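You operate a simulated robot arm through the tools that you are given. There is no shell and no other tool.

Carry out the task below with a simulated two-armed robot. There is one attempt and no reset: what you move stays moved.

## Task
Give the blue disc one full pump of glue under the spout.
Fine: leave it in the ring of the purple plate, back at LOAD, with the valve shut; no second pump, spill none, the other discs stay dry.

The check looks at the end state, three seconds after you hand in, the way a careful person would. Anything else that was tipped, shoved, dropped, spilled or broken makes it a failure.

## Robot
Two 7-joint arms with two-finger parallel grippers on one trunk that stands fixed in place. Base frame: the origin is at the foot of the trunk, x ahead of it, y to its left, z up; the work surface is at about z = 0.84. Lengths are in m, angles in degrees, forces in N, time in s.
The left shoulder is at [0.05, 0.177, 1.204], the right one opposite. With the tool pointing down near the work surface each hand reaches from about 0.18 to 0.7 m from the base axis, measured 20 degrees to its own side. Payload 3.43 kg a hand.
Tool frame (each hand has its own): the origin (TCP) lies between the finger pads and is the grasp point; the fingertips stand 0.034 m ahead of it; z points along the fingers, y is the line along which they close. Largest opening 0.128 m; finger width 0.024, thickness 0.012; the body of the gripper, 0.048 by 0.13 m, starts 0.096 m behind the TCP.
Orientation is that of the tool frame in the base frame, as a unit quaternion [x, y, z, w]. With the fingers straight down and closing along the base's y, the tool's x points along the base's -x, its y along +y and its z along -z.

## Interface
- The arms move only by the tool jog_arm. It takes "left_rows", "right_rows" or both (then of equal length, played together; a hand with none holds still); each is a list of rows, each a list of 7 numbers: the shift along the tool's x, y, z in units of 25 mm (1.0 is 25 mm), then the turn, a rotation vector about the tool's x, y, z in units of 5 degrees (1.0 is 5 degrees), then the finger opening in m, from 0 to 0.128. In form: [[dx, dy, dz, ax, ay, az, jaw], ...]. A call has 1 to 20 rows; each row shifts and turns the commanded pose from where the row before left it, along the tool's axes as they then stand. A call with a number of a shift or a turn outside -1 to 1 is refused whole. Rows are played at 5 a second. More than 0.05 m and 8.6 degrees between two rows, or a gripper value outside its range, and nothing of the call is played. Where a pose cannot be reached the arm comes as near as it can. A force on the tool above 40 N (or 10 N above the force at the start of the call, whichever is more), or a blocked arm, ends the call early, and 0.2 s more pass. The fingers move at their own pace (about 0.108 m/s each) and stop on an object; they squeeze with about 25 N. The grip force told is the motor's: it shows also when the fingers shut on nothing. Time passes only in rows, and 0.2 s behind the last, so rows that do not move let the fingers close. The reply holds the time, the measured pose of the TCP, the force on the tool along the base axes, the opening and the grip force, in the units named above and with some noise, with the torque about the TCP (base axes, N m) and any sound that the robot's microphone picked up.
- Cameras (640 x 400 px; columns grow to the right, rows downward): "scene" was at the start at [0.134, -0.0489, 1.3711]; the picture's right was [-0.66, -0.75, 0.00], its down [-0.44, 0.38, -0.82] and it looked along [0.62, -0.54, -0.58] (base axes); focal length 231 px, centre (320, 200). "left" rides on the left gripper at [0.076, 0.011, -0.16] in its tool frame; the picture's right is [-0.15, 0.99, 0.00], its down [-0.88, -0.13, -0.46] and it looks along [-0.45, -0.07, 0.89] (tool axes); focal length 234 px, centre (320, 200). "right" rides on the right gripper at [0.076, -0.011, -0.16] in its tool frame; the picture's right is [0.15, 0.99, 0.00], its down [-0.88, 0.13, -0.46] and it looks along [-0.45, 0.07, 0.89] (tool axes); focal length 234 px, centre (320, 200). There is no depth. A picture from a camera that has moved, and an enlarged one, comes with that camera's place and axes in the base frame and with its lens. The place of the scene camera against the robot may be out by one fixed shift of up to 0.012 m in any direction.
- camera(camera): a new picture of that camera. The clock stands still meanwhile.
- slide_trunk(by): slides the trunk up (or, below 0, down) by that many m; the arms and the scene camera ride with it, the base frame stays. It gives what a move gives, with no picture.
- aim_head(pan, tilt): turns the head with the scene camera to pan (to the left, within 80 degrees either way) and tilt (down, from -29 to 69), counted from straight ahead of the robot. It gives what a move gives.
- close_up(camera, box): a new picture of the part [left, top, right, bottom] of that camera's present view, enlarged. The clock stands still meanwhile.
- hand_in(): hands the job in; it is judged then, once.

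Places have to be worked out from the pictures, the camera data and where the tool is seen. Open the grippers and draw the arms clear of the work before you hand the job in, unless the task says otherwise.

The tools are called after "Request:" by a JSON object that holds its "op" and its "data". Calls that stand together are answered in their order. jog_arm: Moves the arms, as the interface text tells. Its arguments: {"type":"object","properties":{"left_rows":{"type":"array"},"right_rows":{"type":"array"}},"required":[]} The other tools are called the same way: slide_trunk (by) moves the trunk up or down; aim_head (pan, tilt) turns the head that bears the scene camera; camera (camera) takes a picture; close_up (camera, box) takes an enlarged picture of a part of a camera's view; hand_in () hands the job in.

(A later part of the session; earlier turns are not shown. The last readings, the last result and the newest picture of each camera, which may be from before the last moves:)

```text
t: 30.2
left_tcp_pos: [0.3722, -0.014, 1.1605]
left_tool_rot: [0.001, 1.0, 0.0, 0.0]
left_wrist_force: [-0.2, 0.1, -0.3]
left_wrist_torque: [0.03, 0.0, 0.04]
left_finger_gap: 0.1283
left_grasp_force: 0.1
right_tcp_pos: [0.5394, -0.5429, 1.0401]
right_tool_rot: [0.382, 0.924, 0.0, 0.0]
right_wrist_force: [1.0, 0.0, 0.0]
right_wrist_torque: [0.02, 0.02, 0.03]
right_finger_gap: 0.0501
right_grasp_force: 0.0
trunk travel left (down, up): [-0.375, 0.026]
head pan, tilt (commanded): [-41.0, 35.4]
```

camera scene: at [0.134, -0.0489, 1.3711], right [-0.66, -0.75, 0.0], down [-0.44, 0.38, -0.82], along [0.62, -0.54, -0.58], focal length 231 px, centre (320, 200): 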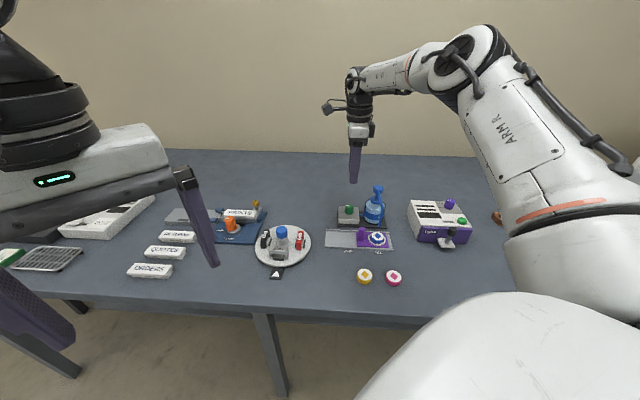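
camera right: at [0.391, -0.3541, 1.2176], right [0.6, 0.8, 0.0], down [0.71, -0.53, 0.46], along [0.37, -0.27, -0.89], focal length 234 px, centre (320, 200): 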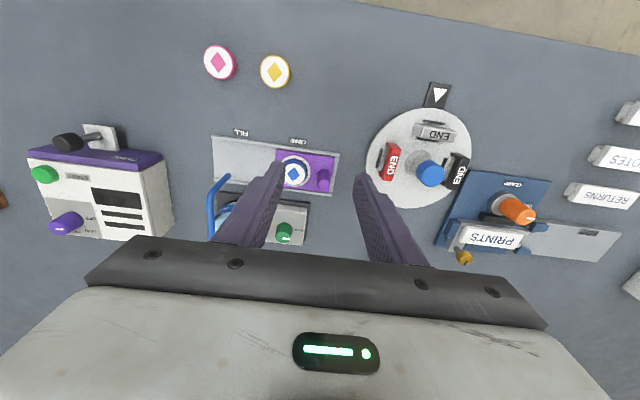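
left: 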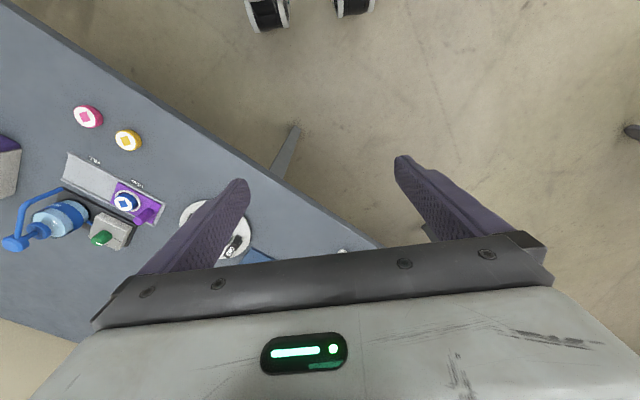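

Now I descend to z ≈ 0.945 (fingertips just above the knob top) and check the centring.

Request:
{"op": "jog_arm", "data": {"right_rows": [[0, 0, 0.95, 0, 0, 0, 0.05], [0, 0, 0.95, 0, 0, 0, 0.05], [0, 0, 0.95, 0, 0, 0, 0.05], [0, 0, 0.95, 0, 0, 0, 0.05], [0, 0, 0, 0, 0, 0, 0.05]]}}

Request:
{"op": "close_up", "data": {"camera": "right", "box": [240, 100, 400, 220]}}

Request:
{"op": "close_up", "data": {"camera": "left", "box": [40, 180, 150, 260]}}

Request:
{"op": "close_up", "data": {"camera": "scene", "box": [320, 170, 400, 240]}}

```text
t: 31.4
left_tcp_pos: [0.3727, -0.0143, 1.1603]
left_tool_rot: [0.0, 1.0, 0.0, 0.0]
left_wrist_force: [-0.2, -1.1, 0.7]
left_wrist_torque: [0.02, -0.01, 0.0]
left_finger_gap: 0.128
left_grasp_force: 0.2
right_tcp_pos: [0.54, -0.5425, 0.9461]
right_tool_rot: [0.383, 0.924, 0.001, 0.0]
right_wrist_force: [-0.1, 0.1, 0.3]
right_wrist_torque: [0.05, 0.02, 0.05]
right_finger_gap: 0.0501
right_grasp_force: 0.0
trunk travel left (down, up): [-0.375, 0.026]
head pan, tilt (commanded): [-41.0, 35.4]
```

```text
3.33 times, centred on (320, 160) of right
camera zoom: at [0.4785, -0.4988, 1.1051], right [0.6, 0.8, 0.0], down [0.71, -0.53, 0.46], along [0.37, -0.27, -0.89], focal length 781 px, centre (320, 333)
```

zoom: 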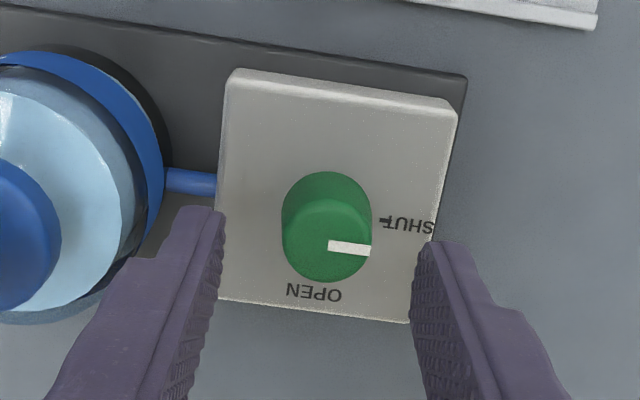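

```text
5.00 times, centred on (95, 220) of left
camera zoom: at [0.2963, -0.0031, 1.3194], right [0.15, 0.99, 0.0], down [0.88, -0.13, 0.46], along [0.45, -0.07, -0.89], focal length 1171 px, centre (1445, 100)
```

zoom: 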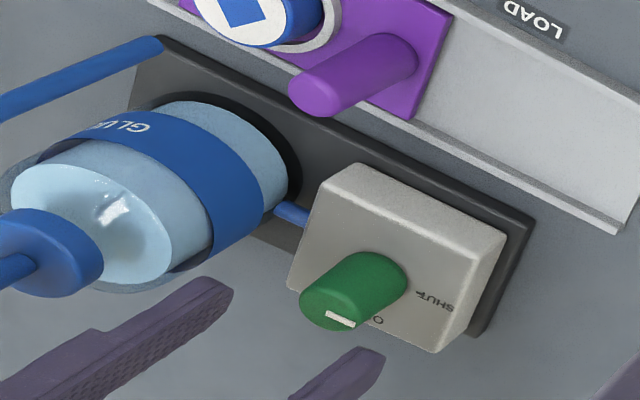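

```text
5.71 times, centred on (360, 205) of scene
camera zoom: at [0.1338, -0.049, 1.3712], right [-0.66, -0.75, 0.0], down [-0.44, 0.38, -0.82], along [0.62, -0.54, -0.58], focal length 1322 px, centre (91, 171)
```

zoom: 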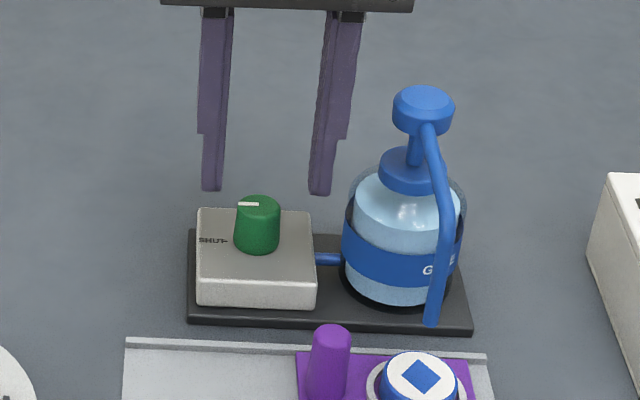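

Centring is within ~2 mm; I shift 1.8 mm outward, descend to z ≈ 0.910 and close on the knob.

Request:
{"op": "jog_arm", "data": {"right_rows": [[-0.07, 0.03, 0.5, 0, 0, 0, 0.046], [0, 0, 0.5, 0, 0, 0, 0.046], [0, 0, 0.44, 0, 0, 0, 0.046], [0, 0, 0, 0, 0, 0, 0.036], [0, 0, 0, 0, 0, 0, 0.03], [0, 0, 0, 0, 0, 0, 0.015], [0, 0, 0, 0, 0, 0, 0.015]]}}

Request:
{"op": "close_up", "data": {"camera": "right", "box": [240, 80, 400, 200]}}

Request:
{"op": "close_up", "data": {"camera": "scene", "box": [320, 170, 400, 240]}}

```text
t: 33.0
left_tcp_pos: [0.3736, -0.0121, 1.1601]
left_tool_rot: [0.0, 1.0, -0.001, -0.002]
left_wrist_force: [-0.1, -0.5, 0.1]
left_wrist_torque: [0.0, -0.01, 0.0]
left_finger_gap: 0.1279
left_grasp_force: 0.1
right_tcp_pos: [0.5385, -0.5388, 0.9253]
right_tool_rot: [0.382, 0.924, 0.002, 0.002]
right_wrist_force: [11.0, 12.3, -3.0]
right_wrist_torque: [0.27, -0.69, 0.0]
right_finger_gap: 0.0247
right_grasp_force: 45.2
right hand out of reach, approached as far as the arm can: row 1, 2, 3
trunk travel left (down, up): [-0.375, 0.026]
head pan, tilt (commanded): [-41.0, 35.4]
```

```text
3.33 times, centred on (320, 140) of right
camera zoom: at [0.4759, -0.4946, 1.0845], right [0.59, 0.8, 0.0], down [0.71, -0.53, 0.46], along [0.37, -0.27, -0.89], focal length 781 px, centre (320, 400)
```

zoom: 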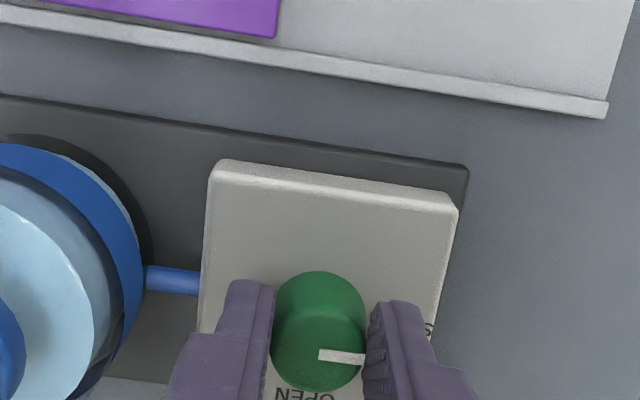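

```text
5.71 times, centred on (360, 205) of scene
camera zoom: at [0.1354, -0.0479, 1.371], right [-0.66, -0.75, 0.0], down [-0.44, 0.38, -0.82], along [0.61, -0.54, -0.58], focal length 1322 px, centre (91, 171)
```

zoom: 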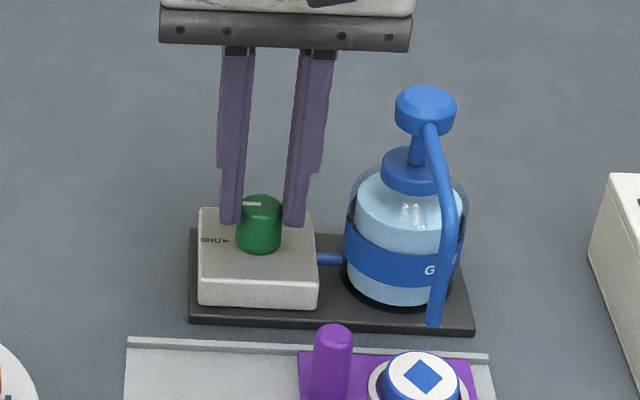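

The arm ran out of reach a little too high: fingertips only caught the knob's top few mm, and the hand is pulled to one side. I let go gently, rise well clear, and then lower the trunk 0.08 m to gain reach.

Request:
{"op": "jog_arm", "data": {"right_rows": [[0, 0, 0, 0, 0, 0, 0.046], [0, 0, 0, 0, 0, 0, 0.046], [0, 0, -0.6, 0, 0, 0, 0.046], [0, 0, -1, 0, 0, 0, 0.046], [0, 0, -1, 0, 0, 0, 0.046], [0, 0, -1, 0, 0, 0, 0.046], [0, 0, -1, 0, 0, 0, 0.046], [0, 0, 0, 0, 0, 0, 0.046]]}}

Request:
{"op": "close_up", "data": {"camera": "right", "box": [200, 60, 440, 240]}}

```text
t: 34.8
left_tcp_pos: [0.3728, -0.0136, 1.1592]
left_tool_rot: [0.001, 1.0, 0.0, 0.0]
left_wrist_force: [-0.2, -0.1, -1.1]
left_wrist_torque: [0.0, -0.02, 0.0]
left_finger_gap: 0.1281
left_grasp_force: 0.0
right_tcp_pos: [0.5349, -0.5414, 1.04]
right_tool_rot: [0.382, 0.924, 0.0, -0.001]
right_wrist_force: [-0.1, 0.9, 0.3]
right_wrist_torque: [0.04, -0.01, -0.02]
right_finger_gap: 0.046
right_grasp_force: 0.0
trunk travel left (down, up): [-0.375, 0.026]
head pan, tilt (commanded): [-41.0, 35.4]
```

```text
2.22 times, centred on (320, 150) of right
camera zoom: at [0.474, -0.497, 1.1999], right [0.6, 0.8, 0.0], down [0.71, -0.53, 0.46], along [0.37, -0.27, -0.89], focal length 520 px, centre (320, 311)
```

zoom: 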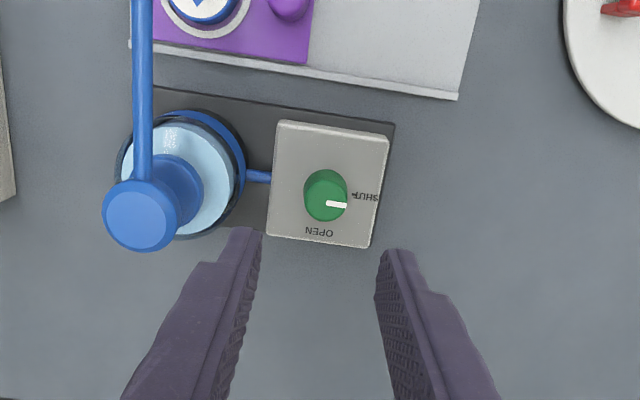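

Nothing was disturbed; the mark is still at SHUT. I slide the trunk down 0.08 m (hand ends at z ≈ 0.96, still above the knob).

Request:
{"op": "slide_trunk", "data": {"by": -0.08}}

Request:
{"op": "camera", "data": {"camera": "scene"}}

Request:
{"op": "close_up", "data": {"camera": "right", "box": [240, 100, 400, 220]}}

```text
t: 36.0
left_tcp_pos: [0.3739, -0.0146, 1.0812]
left_tool_rot: [-0.001, 1.0, 0.0, 0.0]
left_wrist_force: [0.0, 0.1, -0.8]
left_wrist_torque: [0.02, -0.03, 0.0]
left_finger_gap: 0.1279
left_grasp_force: 0.1
right_tcp_pos: [0.5355, -0.5412, 0.9595]
right_tool_rot: [0.383, 0.924, 0.0, 0.0]
right_wrist_force: [0.0, 0.4, 0.2]
right_wrist_torque: [-0.03, -0.02, -0.02]
right_finger_gap: 0.0462
right_grasp_force: 0.0
trunk travel left (down, up): [-0.295, 0.106]
head pan, tilt (commanded): [-41.0, 35.4]
```

```text
taken
camera scene: at [0.1338, -0.0488, 1.2912], right [-0.66, -0.75, 0.0], down [-0.44, 0.38, -0.82], along [0.62, -0.54, -0.58], focal length 231 px, centre (320, 200)
```

scene: 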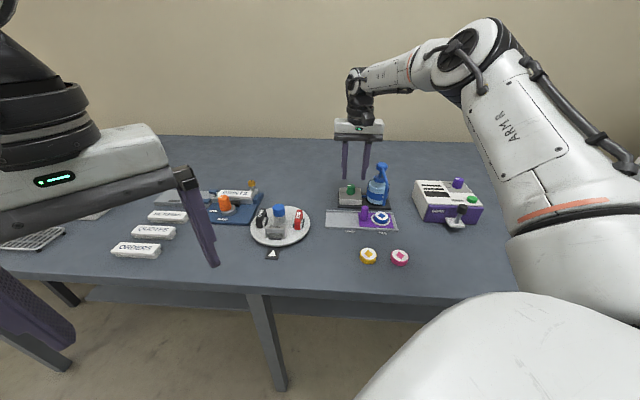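

```text
3.33 times, centred on (320, 160) of right
camera zoom: at [0.4738, -0.4967, 1.1199], right [0.6, 0.8, 0.0], down [0.71, -0.53, 0.46], along [0.37, -0.27, -0.89], focal length 781 px, centre (320, 333)
```

zoom: 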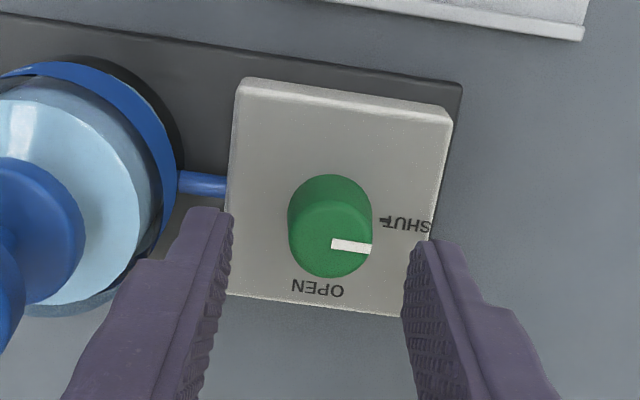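

Knob centre ≈ (0.542, −0.543); I shift 6 mm outward and 3 mm along, then descend to z ≈ 0.911 without closing yet, to check the reach.

Request:
{"op": "jog_arm", "data": {"right_rows": [[-0.24, 0.13, 0.2, 0, 0, 0, 0.046], [0, 0, 0.6, 0, 0, 0, 0.046], [0, 0, 0.6, 0, 0, 0, 0.046], [0, 0, 0.54, 0, 0, 0, 0.046], [0, 0, 0, 0, 0, 0, 0.046]]}}

Request:
{"op": "close_up", "data": {"camera": "right", "box": [240, 80, 400, 200]}}

Request:
{"op": "close_up", "data": {"camera": "scene", "box": [320, 150, 400, 220]}}

```text
t: 37.2
left_tcp_pos: [0.3726, -0.0137, 1.0799]
left_tool_rot: [0.0, 1.0, 0.0, 0.0]
left_wrist_force: [-0.2, -0.8, 0.3]
left_wrist_torque: [0.02, 0.06, -0.01]
left_finger_gap: 0.1283
left_grasp_force: 0.0
right_tcp_pos: [0.542, -0.5438, 0.9114]
right_tool_rot: [0.383, 0.924, 0.0, -0.001]
right_wrist_force: [0.4, -0.7, -0.7]
right_wrist_torque: [-0.01, 0.03, -0.01]
right_finger_gap: 0.0458
right_grasp_force: 0.1
trunk travel left (down, up): [-0.295, 0.106]
head pan, tilt (commanded): [-41.0, 35.4]
```

```text
3.33 times, centred on (320, 140) of right
camera zoom: at [0.4804, -0.499, 1.0721], right [0.6, 0.8, 0.0], down [0.71, -0.53, 0.46], along [0.37, -0.27, -0.89], focal length 781 px, centre (320, 400)
```

zoom: 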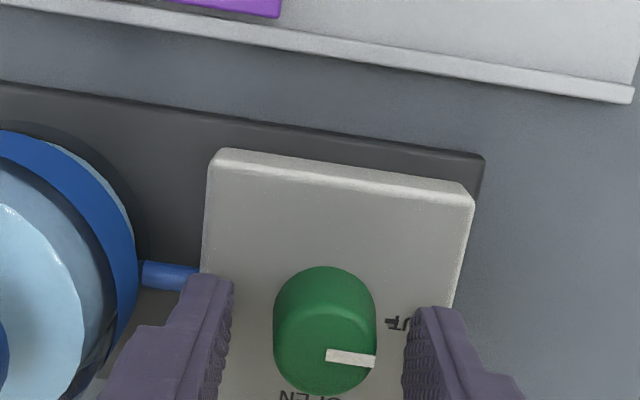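

```text
5.71 times, centred on (360, 185) of scene
camera zoom: at [0.1339, -0.0488, 1.2911], right [-0.66, -0.75, 0.0], down [-0.44, 0.38, -0.82], along [0.62, -0.54, -0.58], focal length 1322 px, centre (91, 286)
```

zoom: 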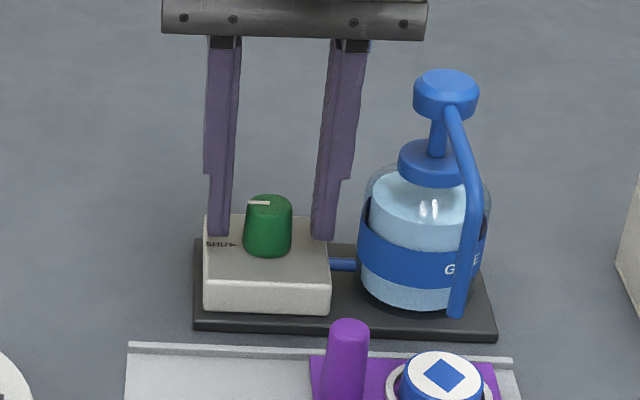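

Reach is now fine. The fingers' mid is ~1.6 mm off toward the pump; I shift by that and close on the knob.

Request:
{"op": "jog_arm", "data": {"right_rows": [[0, 0.06, 0, 0, 0, 0, 0.04], [0, 0, 0, 0, 0, 0, 0.032], [0, 0, 0, 0, 0, 0, 0.015], [0, 0, 0, 0, 0, 0, 0.015], [0, 0, 0, 0, 0, 0, 0.015]]}}

Request:
{"op": "close_up", "data": {"camera": "right", "box": [240, 80, 400, 200]}}

```text
t: 38.4
left_tcp_pos: [0.3718, -0.0137, 1.08]
left_tool_rot: [0.0, 1.0, 0.0, 0.0]
left_wrist_force: [0.0, 1.3, -1.0]
left_wrist_torque: [-0.01, 0.03, 0.02]
left_finger_gap: 0.1283
left_grasp_force: 0.1
right_tcp_pos: [0.5431, -0.5424, 0.912]
right_tool_rot: [0.382, 0.924, 0.0, 0.0]
right_wrist_force: [-1.6, -1.6, 1.2]
right_wrist_torque: [-0.09, 0.11, -0.05]
right_finger_gap: 0.0268
right_grasp_force: 45.1
trunk travel left (down, up): [-0.295, 0.106]
head pan, tilt (commanded): [-41.0, 35.4]
```

```text
3.33 times, centred on (320, 140) of right
camera zoom: at [0.4813, -0.4983, 1.0717], right [0.6, 0.8, 0.0], down [0.71, -0.53, 0.46], along [0.37, -0.27, -0.89], focal length 781 px, centre (320, 400)
```

zoom: 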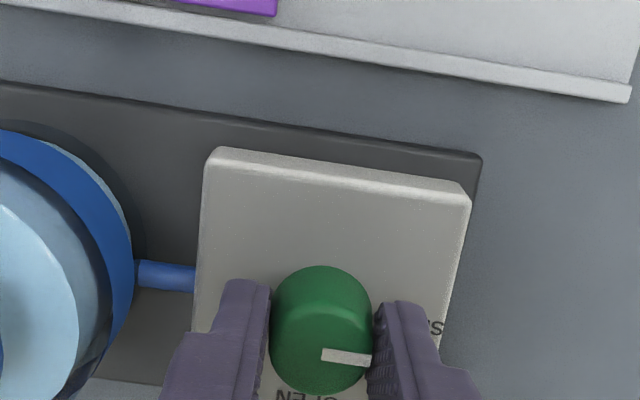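

Knob firmly held (gap 0.0268, tiny forces). I turn it clockwise (seen from above) 45° first and check.

Request:
{"op": "jog_arm", "data": {"right_rows": [[0, 0, 0, 0, 0, 1, 0.015], [0, 0, 0, 0, 0, 1, 0.015], [0, 0, 0, 0, 0, 1, 0.015], [0, 0, 0, 0, 0, 1, 0.015], [0, 0, 0, 0, 0, 1, 0.015], [0, 0, 0, 0, 0, 1, 0.015], [0, 0, 0, 0, 0, 1, 0.015], [0, 0, 0, 0, 0, 1, 0.015], [0, 0, 0, 0, 0, 1, 0.015], [0, 0, 0, 0, 0, 0, 0.015]]}}

Request:
{"op": "close_up", "data": {"camera": "right", "box": [240, 80, 400, 200]}}

Request:
{"op": "close_up", "data": {"camera": "scene", "box": [320, 150, 400, 220]}}

```text
t: 40.6
left_tcp_pos: [0.3718, -0.0131, 1.0809]
left_tool_rot: [0.0, 1.0, 0.0, 0.0]
left_wrist_force: [-0.6, 0.8, -0.8]
left_wrist_torque: [0.05, 0.01, 0.03]
left_finger_gap: 0.128
left_grasp_force: 0.2
right_tcp_pos: [0.5409, -0.5424, 0.9113]
right_tool_rot: [0.708, 0.706, 0.001, 0.002]
right_wrist_force: [-7.0, -9.9, 7.1]
right_wrist_torque: [-0.32, 0.23, 0.0]
right_finger_gap: 0.0269
right_grasp_force: 44.9
trunk travel left (down, up): [-0.295, 0.106]
head pan, tilt (commanded): [-41.0, 35.4]
```

```text
3.33 times, centred on (320, 140) of right
camera zoom: at [0.5307, -0.4682, 1.0716], right [0.99, 0.15, 0.0], down [0.13, -0.88, 0.46], along [0.07, -0.45, -0.89], focal length 781 px, centre (320, 400)
```

zoom: 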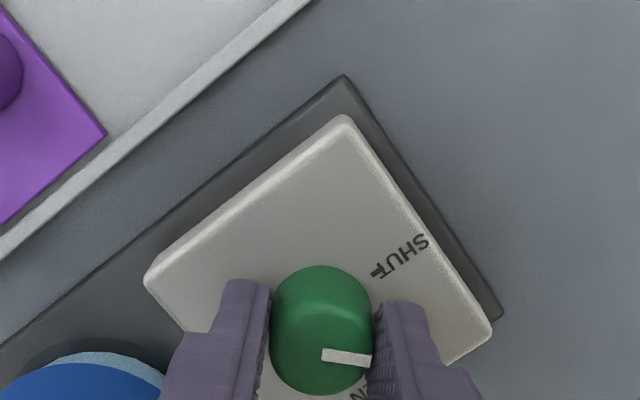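

```text
5.71 times, centred on (360, 185) of scene
camera zoom: at [0.1327, -0.0492, 1.2913], right [-0.66, -0.75, 0.0], down [-0.44, 0.38, -0.82], along [0.62, -0.54, -0.58], focal length 1322 px, centre (91, 286)
```

zoom: 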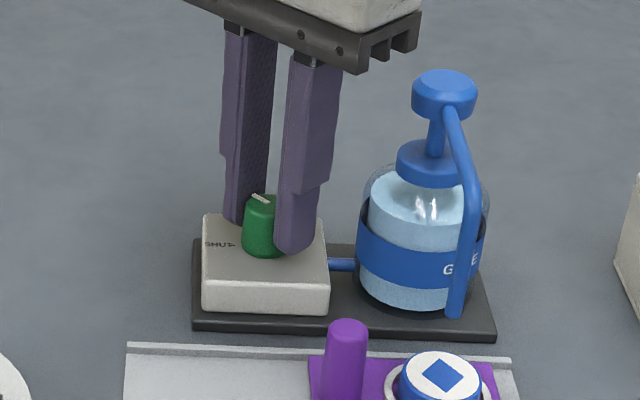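

The knob turns with the hand (mark now at 45°). I relieve the side force by ~2 mm and turn the other 45°.

Request:
{"op": "jog_arm", "data": {"right_rows": [[-0.08, -0.06, 0, 0, 0, 0.5, 0.015], [0, 0, 0, 0, 0, 1, 0.015], [0, 0, 0, 0, 0, 1, 0.015], [0, 0, 0, 0, 0, 1, 0.015], [0, 0, 0, 0, 0, 1, 0.015], [0, 0, 0, 0, 0, 1, 0.015], [0, 0, 0, 0, 0, 1, 0.015], [0, 0, 0, 0, 0, 1, 0.015], [0, 0, 0, 0, 0, 1, 0.015], [0, 0, 0, 0, 0, 0.5, 0.015], [0, 0, 0, 0, 0, 0, 0.015]]}}

Request:
{"op": "close_up", "data": {"camera": "right", "box": [240, 80, 400, 200]}}

Request:
{"op": "close_up", "data": {"camera": "scene", "box": [320, 150, 400, 220]}}

```text
t: 43.0
left_tcp_pos: [0.372, -0.0133, 1.0798]
left_tool_rot: [0.0, 1.0, 0.0, 0.001]
left_wrist_force: [-0.7, 0.3, 0.5]
left_wrist_torque: [0.02, -0.01, 0.03]
left_finger_gap: 0.1278
left_grasp_force: 0.1
right_tcp_pos: [0.5403, -0.5421, 0.9112]
right_tool_rot: [0.924, 0.383, 0.0, 0.0]
right_wrist_force: [-4.3, 6.6, 1.9]
right_wrist_torque: [0.38, -0.08, 0.39]
right_finger_gap: 0.0265
right_grasp_force: 45.2
trunk travel left (down, up): [-0.295, 0.106]
head pan, tilt (commanded): [-41.0, 35.4]
```

```text
3.33 times, centred on (320, 140) of right
camera zoom: at [0.5869, -0.4828, 1.0718], right [0.8, -0.6, 0.0], down [-0.53, -0.72, 0.46], along [-0.27, -0.37, -0.89], focal length 781 px, centre (320, 400)
```

zoom: 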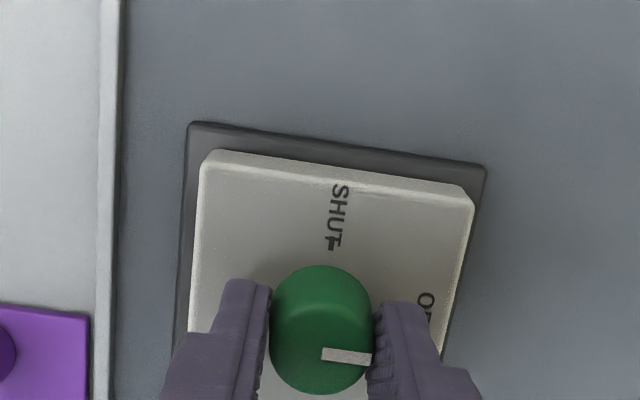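

```text
5.71 times, centred on (360, 185) of scene
camera zoom: at [0.1334, -0.0481, 1.2912], right [-0.66, -0.75, 0.0], down [-0.44, 0.38, -0.82], along [0.62, -0.54, -0.58], focal length 1322 px, centre (91, 286)
```

zoom: 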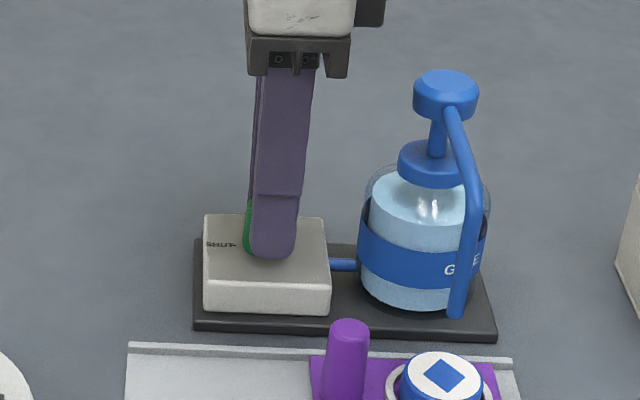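

Turned 90° with the mark now along OPEN. I release, rise, and verify the pointer.

Request:
{"op": "jog_arm", "data": {"right_rows": [[0, 0, 0, 0, 0, 0, 0.046], [0, 0, 0, 0, 0, 0, 0.046], [0, 0, -0.6, 0, 0, 0, 0.046], [0, 0, -1, 0, 0, 0, 0.046], [0, 0, -1, 0, 0, 0, 0.046], [0, 0, -1, 0, 0, 0, 0.046], [0, 0, -1, 0, 0, 0, 0.046], [0, 0, 0, 0, 0, 0, 0.046]]}}

Request:
{"op": "close_up", "data": {"camera": "right", "box": [240, 60, 400, 180]}}

Request:
{"op": "close_up", "data": {"camera": "scene", "box": [330, 140, 410, 220]}}

Request:
{"op": "close_up", "data": {"camera": "left", "box": [0, 140, 160, 270]}}

```text
t: 44.8
left_tcp_pos: [0.3714, -0.0132, 1.0815]
left_tool_rot: [0.0, 1.0, -0.001, 0.0]
left_wrist_force: [0.7, -0.2, 0.0]
left_wrist_torque: [-0.03, 0.01, -0.03]
left_finger_gap: 0.1281
left_grasp_force: 0.2
right_tcp_pos: [0.542, -0.5438, 1.0259]
right_tool_rot: [0.924, 0.383, 0.0, 0.0]
right_wrist_force: [-0.1, 1.1, -0.4]
right_wrist_torque: [0.03, 0.03, 0.02]
right_finger_gap: 0.0459
right_grasp_force: 0.0
trunk travel left (down, up): [-0.295, 0.106]
head pan, tilt (commanded): [-41.0, 35.4]
```

```text
3.33 times, centred on (320, 120) of right
camera zoom: at [0.5867, -0.484, 1.1863], right [0.8, -0.6, 0.0], down [-0.53, -0.72, 0.46], along [-0.27, -0.37, -0.89], focal length 781 px, centre (320, 467)
```

zoom: 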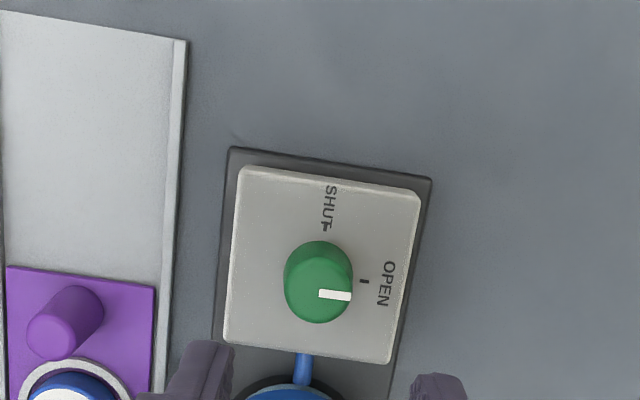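

```text
5.00 times, centred on (370, 180) of scene
camera zoom: at [0.134, -0.049, 1.2911], right [-0.66, -0.75, 0.0], down [-0.44, 0.38, -0.82], along [0.62, -0.54, -0.58], focal length 1156 px, centre (70, 300)
```

zoom: 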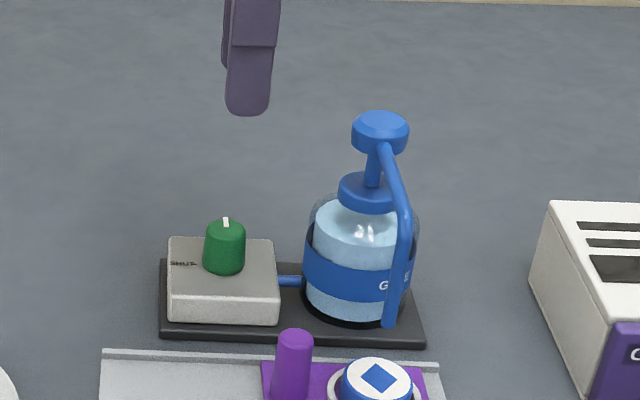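

```text
3.08 times, centred on (80, 205) of left
camera zoom: at [0.2966, -0.0031, 1.2393], right [0.15, 0.99, 0.0], down [0.88, -0.13, 0.46], along [0.45, -0.07, -0.89], focal length 720 px, centre (1058, 185)
```

zoom: 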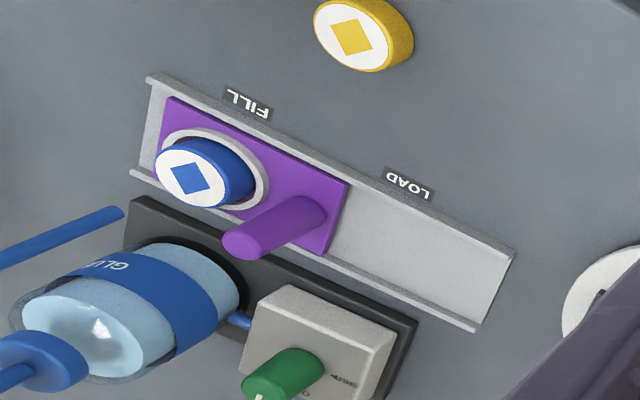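

Valve points to OPEN, nothing else moved. Now the pump: I close the fingers, rise, move near the pump head, then refine its position from the wrist camera.

Request:
{"op": "jog_arm", "data": {"right_rows": [[0, 0, -1, 0, 0, 0, 0.02], [0, 0, -0.2, 0, 0, 0, 0.0], [-0.8, -0.1, 0, 0, 0, 0, 0.0], [-0.8, -0.1, 0, 0, 0, 0, 0.0], [0, 0, 0, 0, 0, 0, 0.0]]}}

Request:
{"op": "camera", "data": {"camera": "right"}}

Request:
{"op": "close_up", "data": {"camera": "scene", "box": [340, 120, 420, 220]}}

Request:
{"op": "close_up", "data": {"camera": "left", "box": [0, 140, 160, 300]}}

```text
t: 46.0
left_tcp_pos: [0.3721, -0.0138, 1.0807]
left_tool_rot: [0.0, 1.0, 0.0, 0.0]
left_wrist_force: [0.5, 0.1, 0.2]
left_wrist_torque: [0.0, 0.02, 0.02]
left_finger_gap: 0.1278
left_grasp_force: 0.1
right_tcp_pos: [0.5089, -0.5684, 1.0562]
right_tool_rot: [0.924, 0.383, 0.0, -0.001]
right_wrist_force: [-0.5, -0.5, -1.0]
right_wrist_torque: [-0.01, 0.02, -0.02]
right_finger_gap: 0.0
right_grasp_force: 24.9
trunk travel left (down, up): [-0.295, 0.106]
head pan, tilt (commanded): [-41.0, 35.4]
```

```text
taken
camera right: at [0.5549, -0.509, 1.2157], right [0.8, -0.6, 0.0], down [-0.53, -0.71, 0.46], along [-0.27, -0.37, -0.89], focal length 234 px, centre (320, 200)
```

right: 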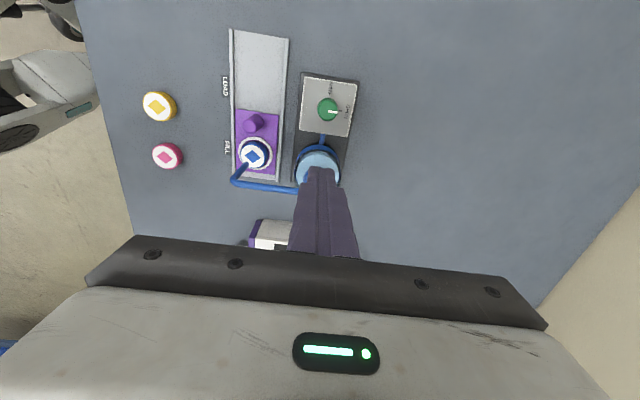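

```text
4.00 times, centred on (380, 170) of scene
camera zoom: at [0.134, -0.0488, 1.2911], right [-0.66, -0.75, 0.0], down [-0.44, 0.38, -0.82], along [0.62, -0.54, -0.58], focal length 925 px, centre (80, 320)
```

zoom: 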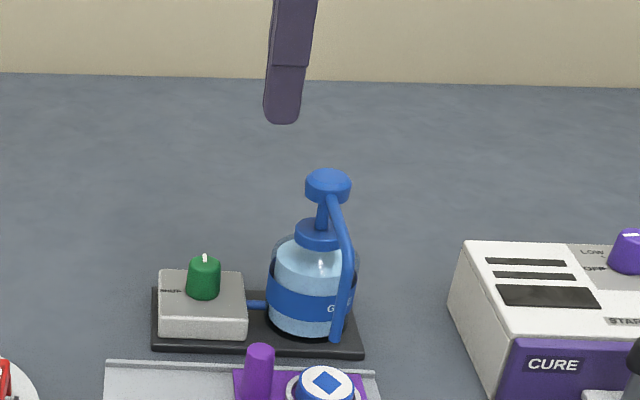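

```text
2.50 times, centred on (80, 220) of left
camera zoom: at [0.2965, -0.0029, 1.2393], right [0.15, 0.99, 0.0], down [0.88, -0.13, 0.46], along [0.45, -0.07, -0.89], focal length 585 px, centre (920, 150)
```

zoom: 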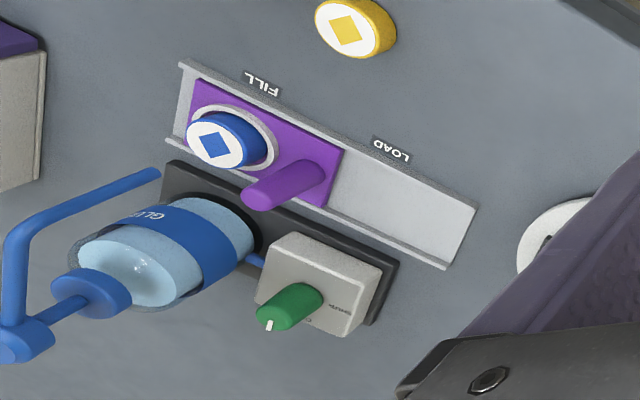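

Triangulating anew gives the pump head centre ≈ (0.479, −0.598) with its top at z ≈ 0.978. I move the closed fingertips above it and down to z ≈ 1.03 (tips ~2 cm above the head).

Request:
{"op": "jog_arm", "data": {"right_rows": [[-0.84, 0, 0, 0, 0, 0, 0.0], [-0.84, 0, 0, 0, 0, 0, 0.0], [0, 0, 0.5, 0, 0, 0, 0.0], [0, 0, 0.5, 0, 0, 0, 0.0], [0, 0, 0, 0, 0, 0, 0.0]]}}

Request:
{"op": "close_up", "data": {"camera": "right", "box": [240, 80, 400, 240]}}

Request:
{"op": "close_up", "data": {"camera": "scene", "box": [340, 130, 420, 210]}}

Request:
{"op": "close_up", "data": {"camera": "left", "box": [0, 160, 140, 300]}}

```text
t: 47.2
left_tcp_pos: [0.3721, -0.0146, 1.079]
left_tool_rot: [0.0, 1.0, -0.001, -0.001]
left_wrist_force: [0.0, 0.7, -0.2]
left_wrist_torque: [-0.02, 0.01, -0.04]
left_finger_gap: 0.1282
left_grasp_force: 0.1
right_tcp_pos: [0.48, -0.5986, 1.0311]
right_tool_rot: [0.924, 0.383, 0.0, 0.0]
right_wrist_force: [0.7, 0.0, 0.4]
right_wrist_torque: [0.02, 0.0, 0.01]
right_finger_gap: 0.0001
right_grasp_force: 25.2
trunk travel left (down, up): [-0.295, 0.106]
head pan, tilt (commanded): [-41.0, 35.4]
```

```text
2.50 times, centred on (320, 160) of right
camera zoom: at [0.5262, -0.5384, 1.1909], right [0.8, -0.6, 0.0], down [-0.53, -0.72, 0.46], along [-0.27, -0.37, -0.89], focal length 585 px, centre (320, 300)
```

zoom: 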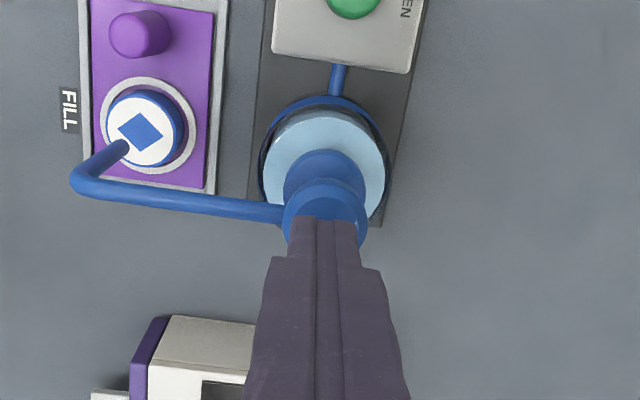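

```text
5.00 times, centred on (380, 170) of scene
camera zoom: at [0.1339, -0.0488, 1.2911], right [-0.66, -0.75, 0.0], down [-0.44, 0.38, -0.82], along [0.62, -0.54, -0.58], focal length 1156 px, centre (20, 350)
```

zoom: 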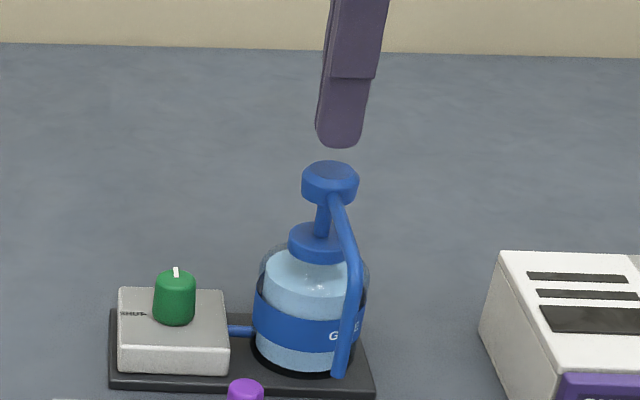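

```text
2.86 times, centred on (70, 230) of left
camera zoom: at [0.2964, -0.0029, 1.2394], right [0.15, 0.99, 0.0], down [0.88, -0.13, 0.46], along [0.45, -0.07, -0.89], focal length 669 px, centre (1034, 114)
```

zoom: 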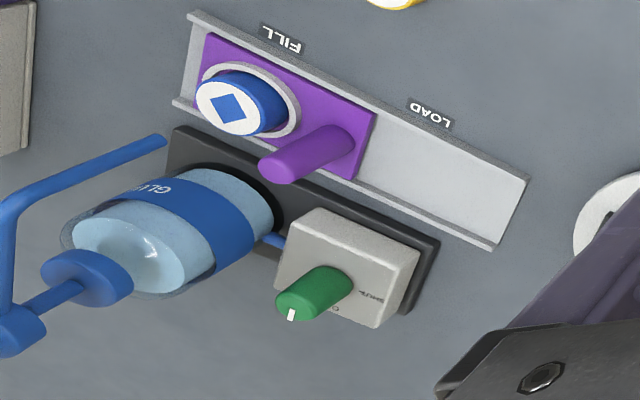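

Alignment is within ~3 mm; I shift 2.5/1.5 mm and lower the tips to just above the head.

Request:
{"op": "jog_arm", "data": {"right_rows": [[0.09, 0.07, 0.25, 0, 0, 0, 0.0], [0, 0, 0.25, 0, 0, 0, 0.0], [0, 0, 0, 0, 0, 0, 0.0]]}}

Request:
{"op": "close_up", "data": {"camera": "right", "box": [280, 120, 360, 200]}}

Request:
{"op": "close_up", "data": {"camera": "scene", "box": [355, 140, 405, 190]}}

```text
t: 48.0
left_tcp_pos: [0.3724, -0.0131, 1.0804]
left_tool_rot: [0.0, 1.0, -0.001, 0.0]
left_wrist_force: [0.1, 0.2, 0.5]
left_wrist_torque: [0.0, 0.02, -0.01]
left_finger_gap: 0.128
left_grasp_force: 0.0
right_tcp_pos: [0.4825, -0.598, 1.019]
right_tool_rot: [0.924, 0.382, -0.001, 0.0]
right_wrist_force: [-0.7, -0.8, 0.4]
right_wrist_torque: [-0.01, 0.04, -0.01]
right_finger_gap: 0.0001
right_grasp_force: 25.0
trunk travel left (down, up): [-0.295, 0.106]
head pan, tilt (commanded): [-41.0, 35.4]
```

```text
5.00 times, centred on (320, 160) of right
camera zoom: at [0.5287, -0.5383, 1.1788], right [0.8, -0.6, 0.0], down [-0.53, -0.71, 0.46], along [-0.27, -0.37, -0.89], focal length 1171 px, centre (320, 400)
```

zoom: 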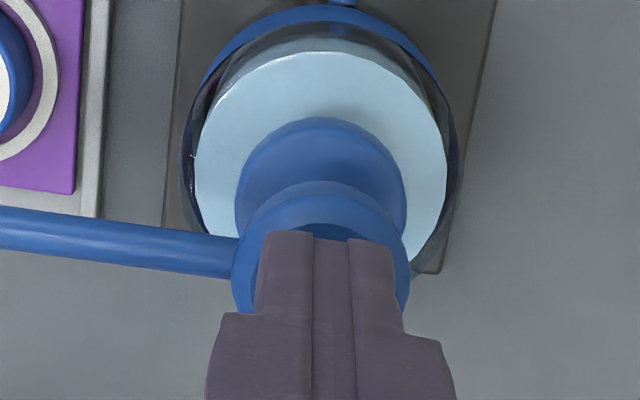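

```text
8.00 times, centred on (380, 165) of scene
camera zoom: at [0.134, -0.0489, 1.2911], right [-0.66, -0.75, 0.0], down [-0.44, 0.38, -0.82], along [0.62, -0.54, -0.58], focal length 1850 px, centre (-160, 480)
```

zoom: 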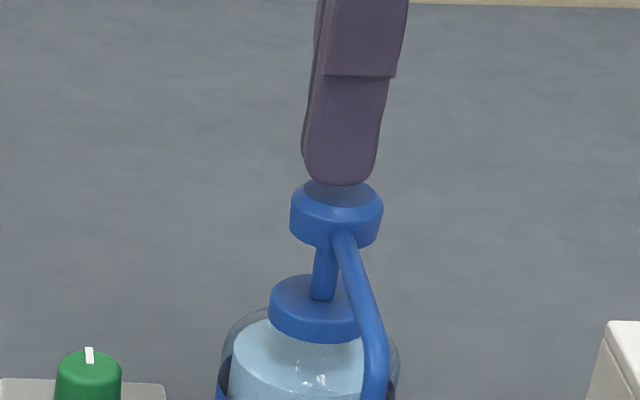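

Well centred. I press down now in small steps and watch the force.

Request:
{"op": "jog_arm", "data": {"right_rows": [[0, 0, 0.15, 0, 0, 0, 0.0], [0, 0, 0.15, 0, 0, 0, 0.0], [0, 0, 0.15, 0, 0, 0, 0.0], [0, 0, 0.15, 0, 0, 0, 0.0], [0, 0, 0.15, 0, 0, 0, 0.0], [0, 0, 0, 0, 0, 0, 0.0]]}}

Request:
{"op": "close_up", "data": {"camera": "scene", "box": [345, 140, 405, 220]}}

```text
t: 49.4
left_tcp_pos: [0.3724, -0.013, 1.081]
left_tool_rot: [-0.001, 1.0, -0.001, 0.001]
left_wrist_force: [-0.8, -0.9, -0.4]
left_wrist_torque: [-0.01, -0.03, -0.01]
left_finger_gap: 0.128
left_grasp_force: 0.0
right_tcp_pos: [0.4824, -0.5985, 1.0014]
right_tool_rot: [0.924, 0.382, 0.0, 0.001]
right_wrist_force: [-1.4, -2.4, 7.8]
right_wrist_torque: [-0.03, 0.04, -0.02]
right_finger_gap: 0.0
right_grasp_force: 24.9
trunk travel left (down, up): [-0.295, 0.106]
head pan, tilt (commanded): [-41.0, 35.4]
```

```text
5.00 times, centred on (375, 180) of scene
camera zoom: at [0.1332, -0.0483, 1.2913], right [-0.66, -0.75, 0.0], down [-0.44, 0.38, -0.82], along [0.62, -0.54, -0.58], focal length 1156 px, centre (45, 300)
```

zoom: 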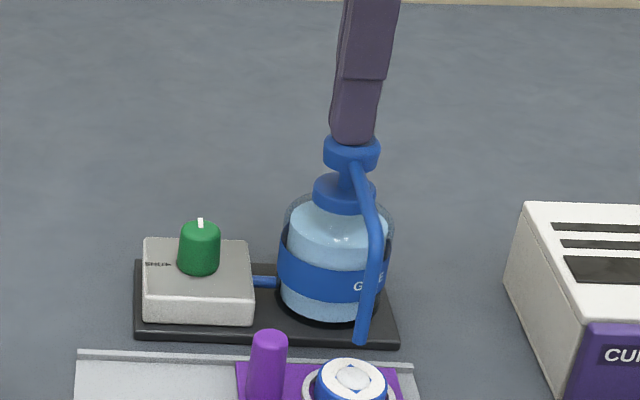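

The head is going down (force 8 N) and glue is already landing on the blue disc. I keep pressing, without letting up, to the bottom of the stroke.

Request:
{"op": "jog_arm", "data": {"right_rows": [[0, 0, 0.15, 0, 0, 0, 0.0], [0, 0, 0.15, 0, 0, 0, 0.0], [0, 0, 0, 0, 0, 0, 0.0]]}}

Request:
{"op": "close_up", "data": {"camera": "scene", "box": [345, 140, 405, 220]}}

Request:
{"op": "close_up", "data": {"camera": "left", "box": [0, 140, 140, 260]}}

```text
t: 50.2
left_tcp_pos: [0.3717, -0.0121, 1.0818]
left_tool_rot: [0.001, 1.0, -0.001, 0.001]
left_wrist_force: [-0.5, -0.6, -0.3]
left_wrist_torque: [-0.02, -0.01, 0.03]
left_finger_gap: 0.128
left_grasp_force: 0.0
right_tcp_pos: [0.4819, -0.5987, 0.997]
right_tool_rot: [0.924, 0.383, 0.002, 0.005]
right_wrist_force: [-1.5, -8.8, 28.9]
right_wrist_torque: [-0.39, 0.12, 0.12]
right_finger_gap: 0.0
right_grasp_force: 24.9
trunk travel left (down, up): [-0.295, 0.106]
head pan, tilt (commanded): [-41.0, 35.4]
```

```text
5.00 times, centred on (375, 180) of scene
camera zoom: at [0.1315, -0.047, 1.2919], right [-0.66, -0.75, 0.0], down [-0.43, 0.38, -0.82], along [0.62, -0.54, -0.58], focal length 1156 px, centre (45, 300)
```

zoom: 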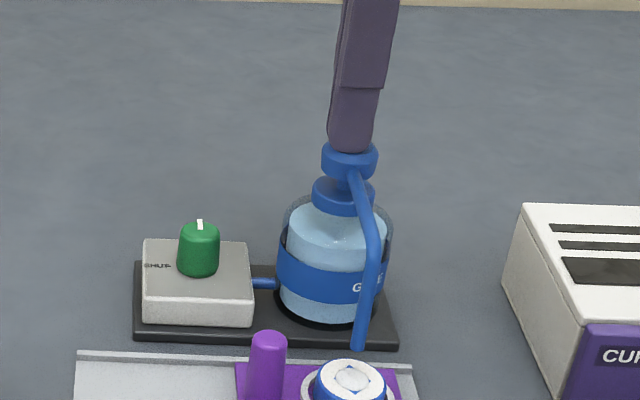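

```text
3.33 times, centred on (70, 200) of left
camera zoom: at [0.2941, -0.0012, 1.2404], right [0.15, 0.99, 0.0], down [0.88, -0.13, 0.46], along [0.45, -0.07, -0.89], focal length 781 px, centre (1153, 200)
```

zoom: 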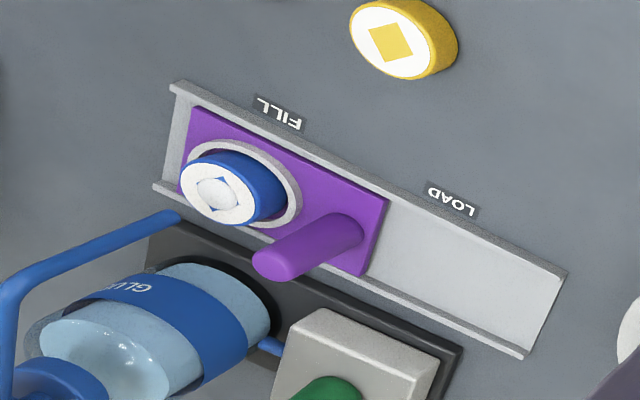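

The force jumped to 29 N with the head no longer moving: bottom of the stroke reached, one blob of glue centred on the disc. I release slowly upward.

Request:
{"op": "jog_arm", "data": {"right_rows": [[0, 0, -0.15, 0, 0, 0, 0.0], [0, 0, -0.2, 0, 0, 0, 0.0], [0, 0, -0.2, 0, 0, 0, 0.0], [0, 0, -0.2, 0, 0, 0, 0.0], [0, 0, -0.25, 0, 0, 0, 0.0], [0, 0, -0.5, 0, 0, 0, 0.0], [0, 0, -0.5, 0, 0, 0, 0.0], [0, 0, -0.5, 0, 0, 0, 0.0], [0, 0, 0, 0, 0, 0, 0.0]]}}

Request:
{"op": "close_up", "data": {"camera": "scene", "box": [345, 140, 405, 220]}}

Request:
{"op": "close_up", "data": {"camera": "left", "box": [0, 140, 140, 260]}}

```text
t: 52.2
left_tcp_pos: [0.3735, -0.0146, 1.0799]
left_tool_rot: [0.0, 1.0, 0.0, 0.0]
left_wrist_force: [0.2, 0.6, -0.4]
left_wrist_torque: [0.01, 0.01, -0.02]
left_finger_gap: 0.1282
left_grasp_force: 0.1
right_tcp_pos: [0.4822, -0.5979, 1.0551]
right_tool_rot: [0.924, 0.382, 0.0, 0.0]
right_wrist_force: [-0.2, -0.2, 0.3]
right_wrist_torque: [0.01, 0.02, -0.03]
right_finger_gap: 0.0
right_grasp_force: 25.1
trunk travel left (down, up): [-0.295, 0.106]
head pan, tilt (commanded): [-41.0, 35.4]
```

```text
5.00 times, centred on (375, 180) of scene
camera zoom: at [0.134, -0.0489, 1.2911], right [-0.66, -0.75, 0.0], down [-0.44, 0.38, -0.82], along [0.62, -0.54, -0.58], focal length 1156 px, centre (45, 300)
```

zoom: 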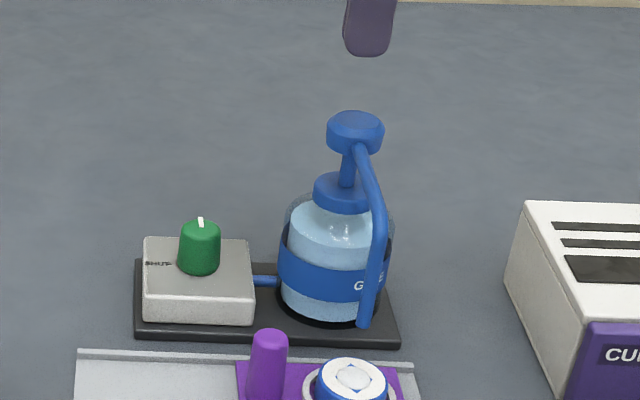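

```text
3.33 times, centred on (70, 200) of left
camera zoom: at [0.2965, -0.003, 1.2393], right [0.15, 0.99, 0.0], down [0.88, -0.13, 0.46], along [0.45, -0.07, -0.89], focal length 781 px, centre (1153, 200)
```

zoom: 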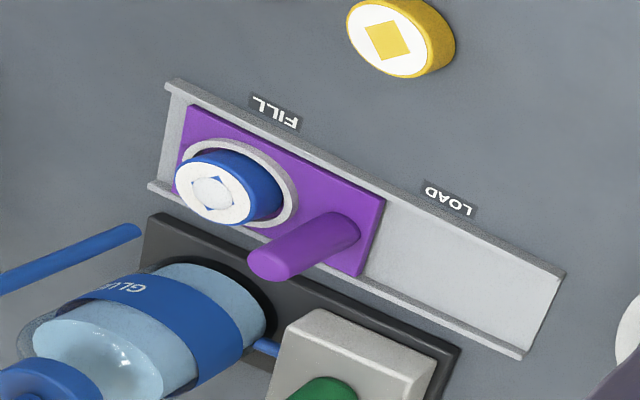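

Head sprang back; glue only on the blue disc. Now I return above the knob (same yaw −135°) and come down to z ≈ 0.955 with fingers open.

Request:
{"op": "jog_arm", "data": {"right_rows": [[0.8, 0.04, 0, 0, 0, 0, 0.0], [0.8, 0.04, 0, 0, 0, 0, 0.0], [0.8, 0.04, 0, 0, 0, 0, 0.046], [0.8, 0.04, 0, 0, 0, 0, 0.046], [0, 0, 1, 0, 0, 0, 0.046], [0, 0, 1, 0, 0, 0, 0.046], [0, 0, 1, 0, 0, 0, 0.046], [0, 0, 1, 0, 0, 0, 0.046], [0, 0, 0, 0, 0, 0, 0.046]]}}

Request:
{"op": "close_up", "data": {"camera": "right", "box": [240, 100, 400, 220]}}

Request:
{"op": "close_up", "data": {"camera": "scene", "box": [320, 150, 400, 220]}}

```text
t: 54.2
left_tcp_pos: [0.3715, -0.0134, 1.0797]
left_tool_rot: [0.0, 1.0, 0.0, 0.001]
left_wrist_force: [0.7, 0.3, -1.1]
left_wrist_torque: [-0.02, -0.01, 0.02]
left_finger_gap: 0.1282
left_grasp_force: 0.1
right_tcp_pos: [0.5429, -0.5447, 0.9543]
right_tool_rot: [0.924, 0.382, 0.0, 0.0]
right_wrist_force: [-0.5, 0.2, -0.2]
right_wrist_torque: [-0.02, 0.01, -0.01]
right_finger_gap: 0.0459
right_grasp_force: 0.3
trunk travel left (down, up): [-0.295, 0.106]
head pan, tilt (commanded): [-41.0, 35.4]
```

```text
3.33 times, centred on (320, 160) of right
camera zoom: at [0.5877, -0.4847, 1.1146], right [0.8, -0.6, 0.0], down [-0.53, -0.71, 0.46], along [-0.27, -0.37, -0.89], focal length 781 px, centre (320, 333)
```

zoom: 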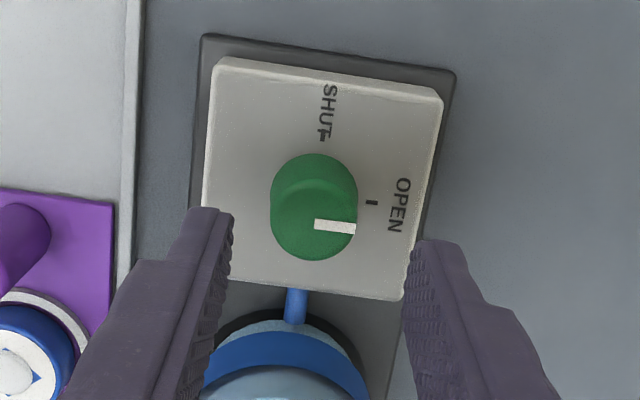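

```text
5.71 times, centred on (360, 185) of scene
camera zoom: at [0.1339, -0.0488, 1.2912], right [-0.66, -0.75, 0.0], down [-0.44, 0.38, -0.82], along [0.62, -0.54, -0.58], focal length 1322 px, centre (91, 286)
```

zoom: 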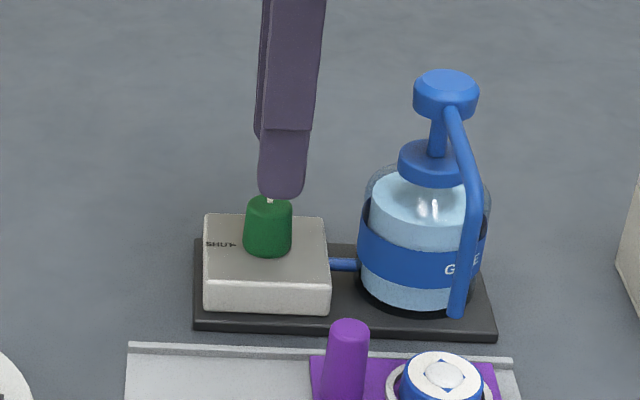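

Knob under the fingers within ~1.5 mm. I correct, descend to z ≈ 0.911 and close.

Request:
{"op": "jog_arm", "data": {"right_rows": [[0, -0.05, 0.6, 0, 0, 0, 0.046], [0, 0, 0.6, 0, 0, 0, 0.046], [0, 0, 0.52, 0, 0, 0, 0.046], [0, 0, 0, 0, 0, 0, 0.036], [0, 0, 0, 0, 0, 0, 0.015], [0, 0, 0, 0, 0, 0, 0.015], [0, 0, 0, 0, 0, 0, 0.015]]}}

Request:
{"op": "close_up", "data": {"camera": "right", "box": [240, 80, 400, 200]}}

```text
t: 55.8
left_tcp_pos: [0.3712, -0.0133, 1.0808]
left_tool_rot: [0.0, 1.0, 0.001, 0.0]
left_wrist_force: [-0.5, -0.3, 1.4]
left_wrist_torque: [-0.03, -0.01, -0.03]
left_finger_gap: 0.128
left_grasp_force: 0.0
right_tcp_pos: [0.5405, -0.5436, 0.9122]
right_tool_rot: [0.924, 0.383, 0.0, -0.001]
right_wrist_force: [-1.7, 2.7, -1.3]
right_wrist_torque: [0.14, 0.06, 0.0]
right_finger_gap: 0.0268
right_grasp_force: 44.8
trunk travel left (down, up): [-0.295, 0.106]
head pan, tilt (commanded): [-41.0, 35.4]
```

```text
3.33 times, centred on (320, 140) of right
camera zoom: at [0.5868, -0.4829, 1.072], right [0.8, -0.6, 0.0], down [-0.53, -0.72, 0.46], along [-0.27, -0.37, -0.89], focal length 781 px, centre (320, 400)
```

zoom: 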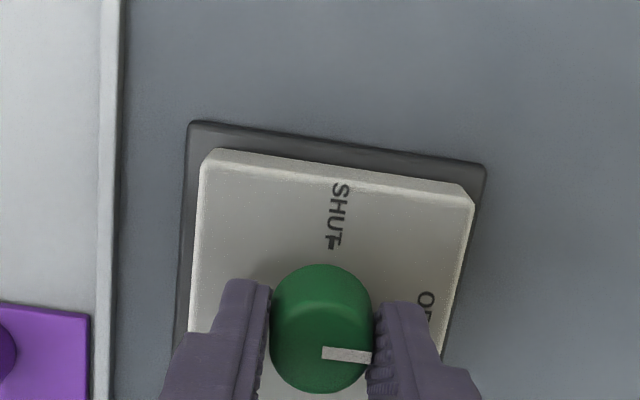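

Held well, small forces. I turn counter-clockwise 45° back toward SHUT first.

Request:
{"op": "jog_arm", "data": {"right_rows": [[0, 0, 0, 0, 0, -1, 0.015], [0, 0, 0, 0, 0, -1, 0.015], [0, 0, 0, 0, 0, -1, 0.015], [0, 0, 0, 0, 0, -1, 0.015], [0, 0, 0, 0, 0, -1, 0.015], [0, 0, 0, 0, 0, -1, 0.015], [0, 0, 0, 0, 0, -1, 0.015], [0, 0, 0, 0, 0, -1, 0.015], [0, 0, 0, 0, 0, -1, 0.015], [0, 0, 0, 0, 0, 0, 0.015]]}}

```text
t: 58.0
left_tcp_pos: [0.3734, -0.0119, 1.0797]
left_tool_rot: [0.0, 1.0, 0.0, 0.0]
left_wrist_force: [0.3, 0.7, -0.9]
left_wrist_torque: [-0.03, 0.03, -0.02]
left_finger_gap: 0.1279
left_grasp_force: 0.0
right_tcp_pos: [0.5423, -0.5432, 0.9118]
right_tool_rot: [0.707, 0.708, 0.0, 0.001]
right_wrist_force: [2.1, 3.8, 0.5]
right_wrist_torque: [0.4, -0.09, 0.03]
right_finger_gap: 0.0268
right_grasp_force: 44.8
trunk travel left (down, up): [-0.295, 0.106]
head pan, tilt (commanded): [-41.0, 35.4]
```

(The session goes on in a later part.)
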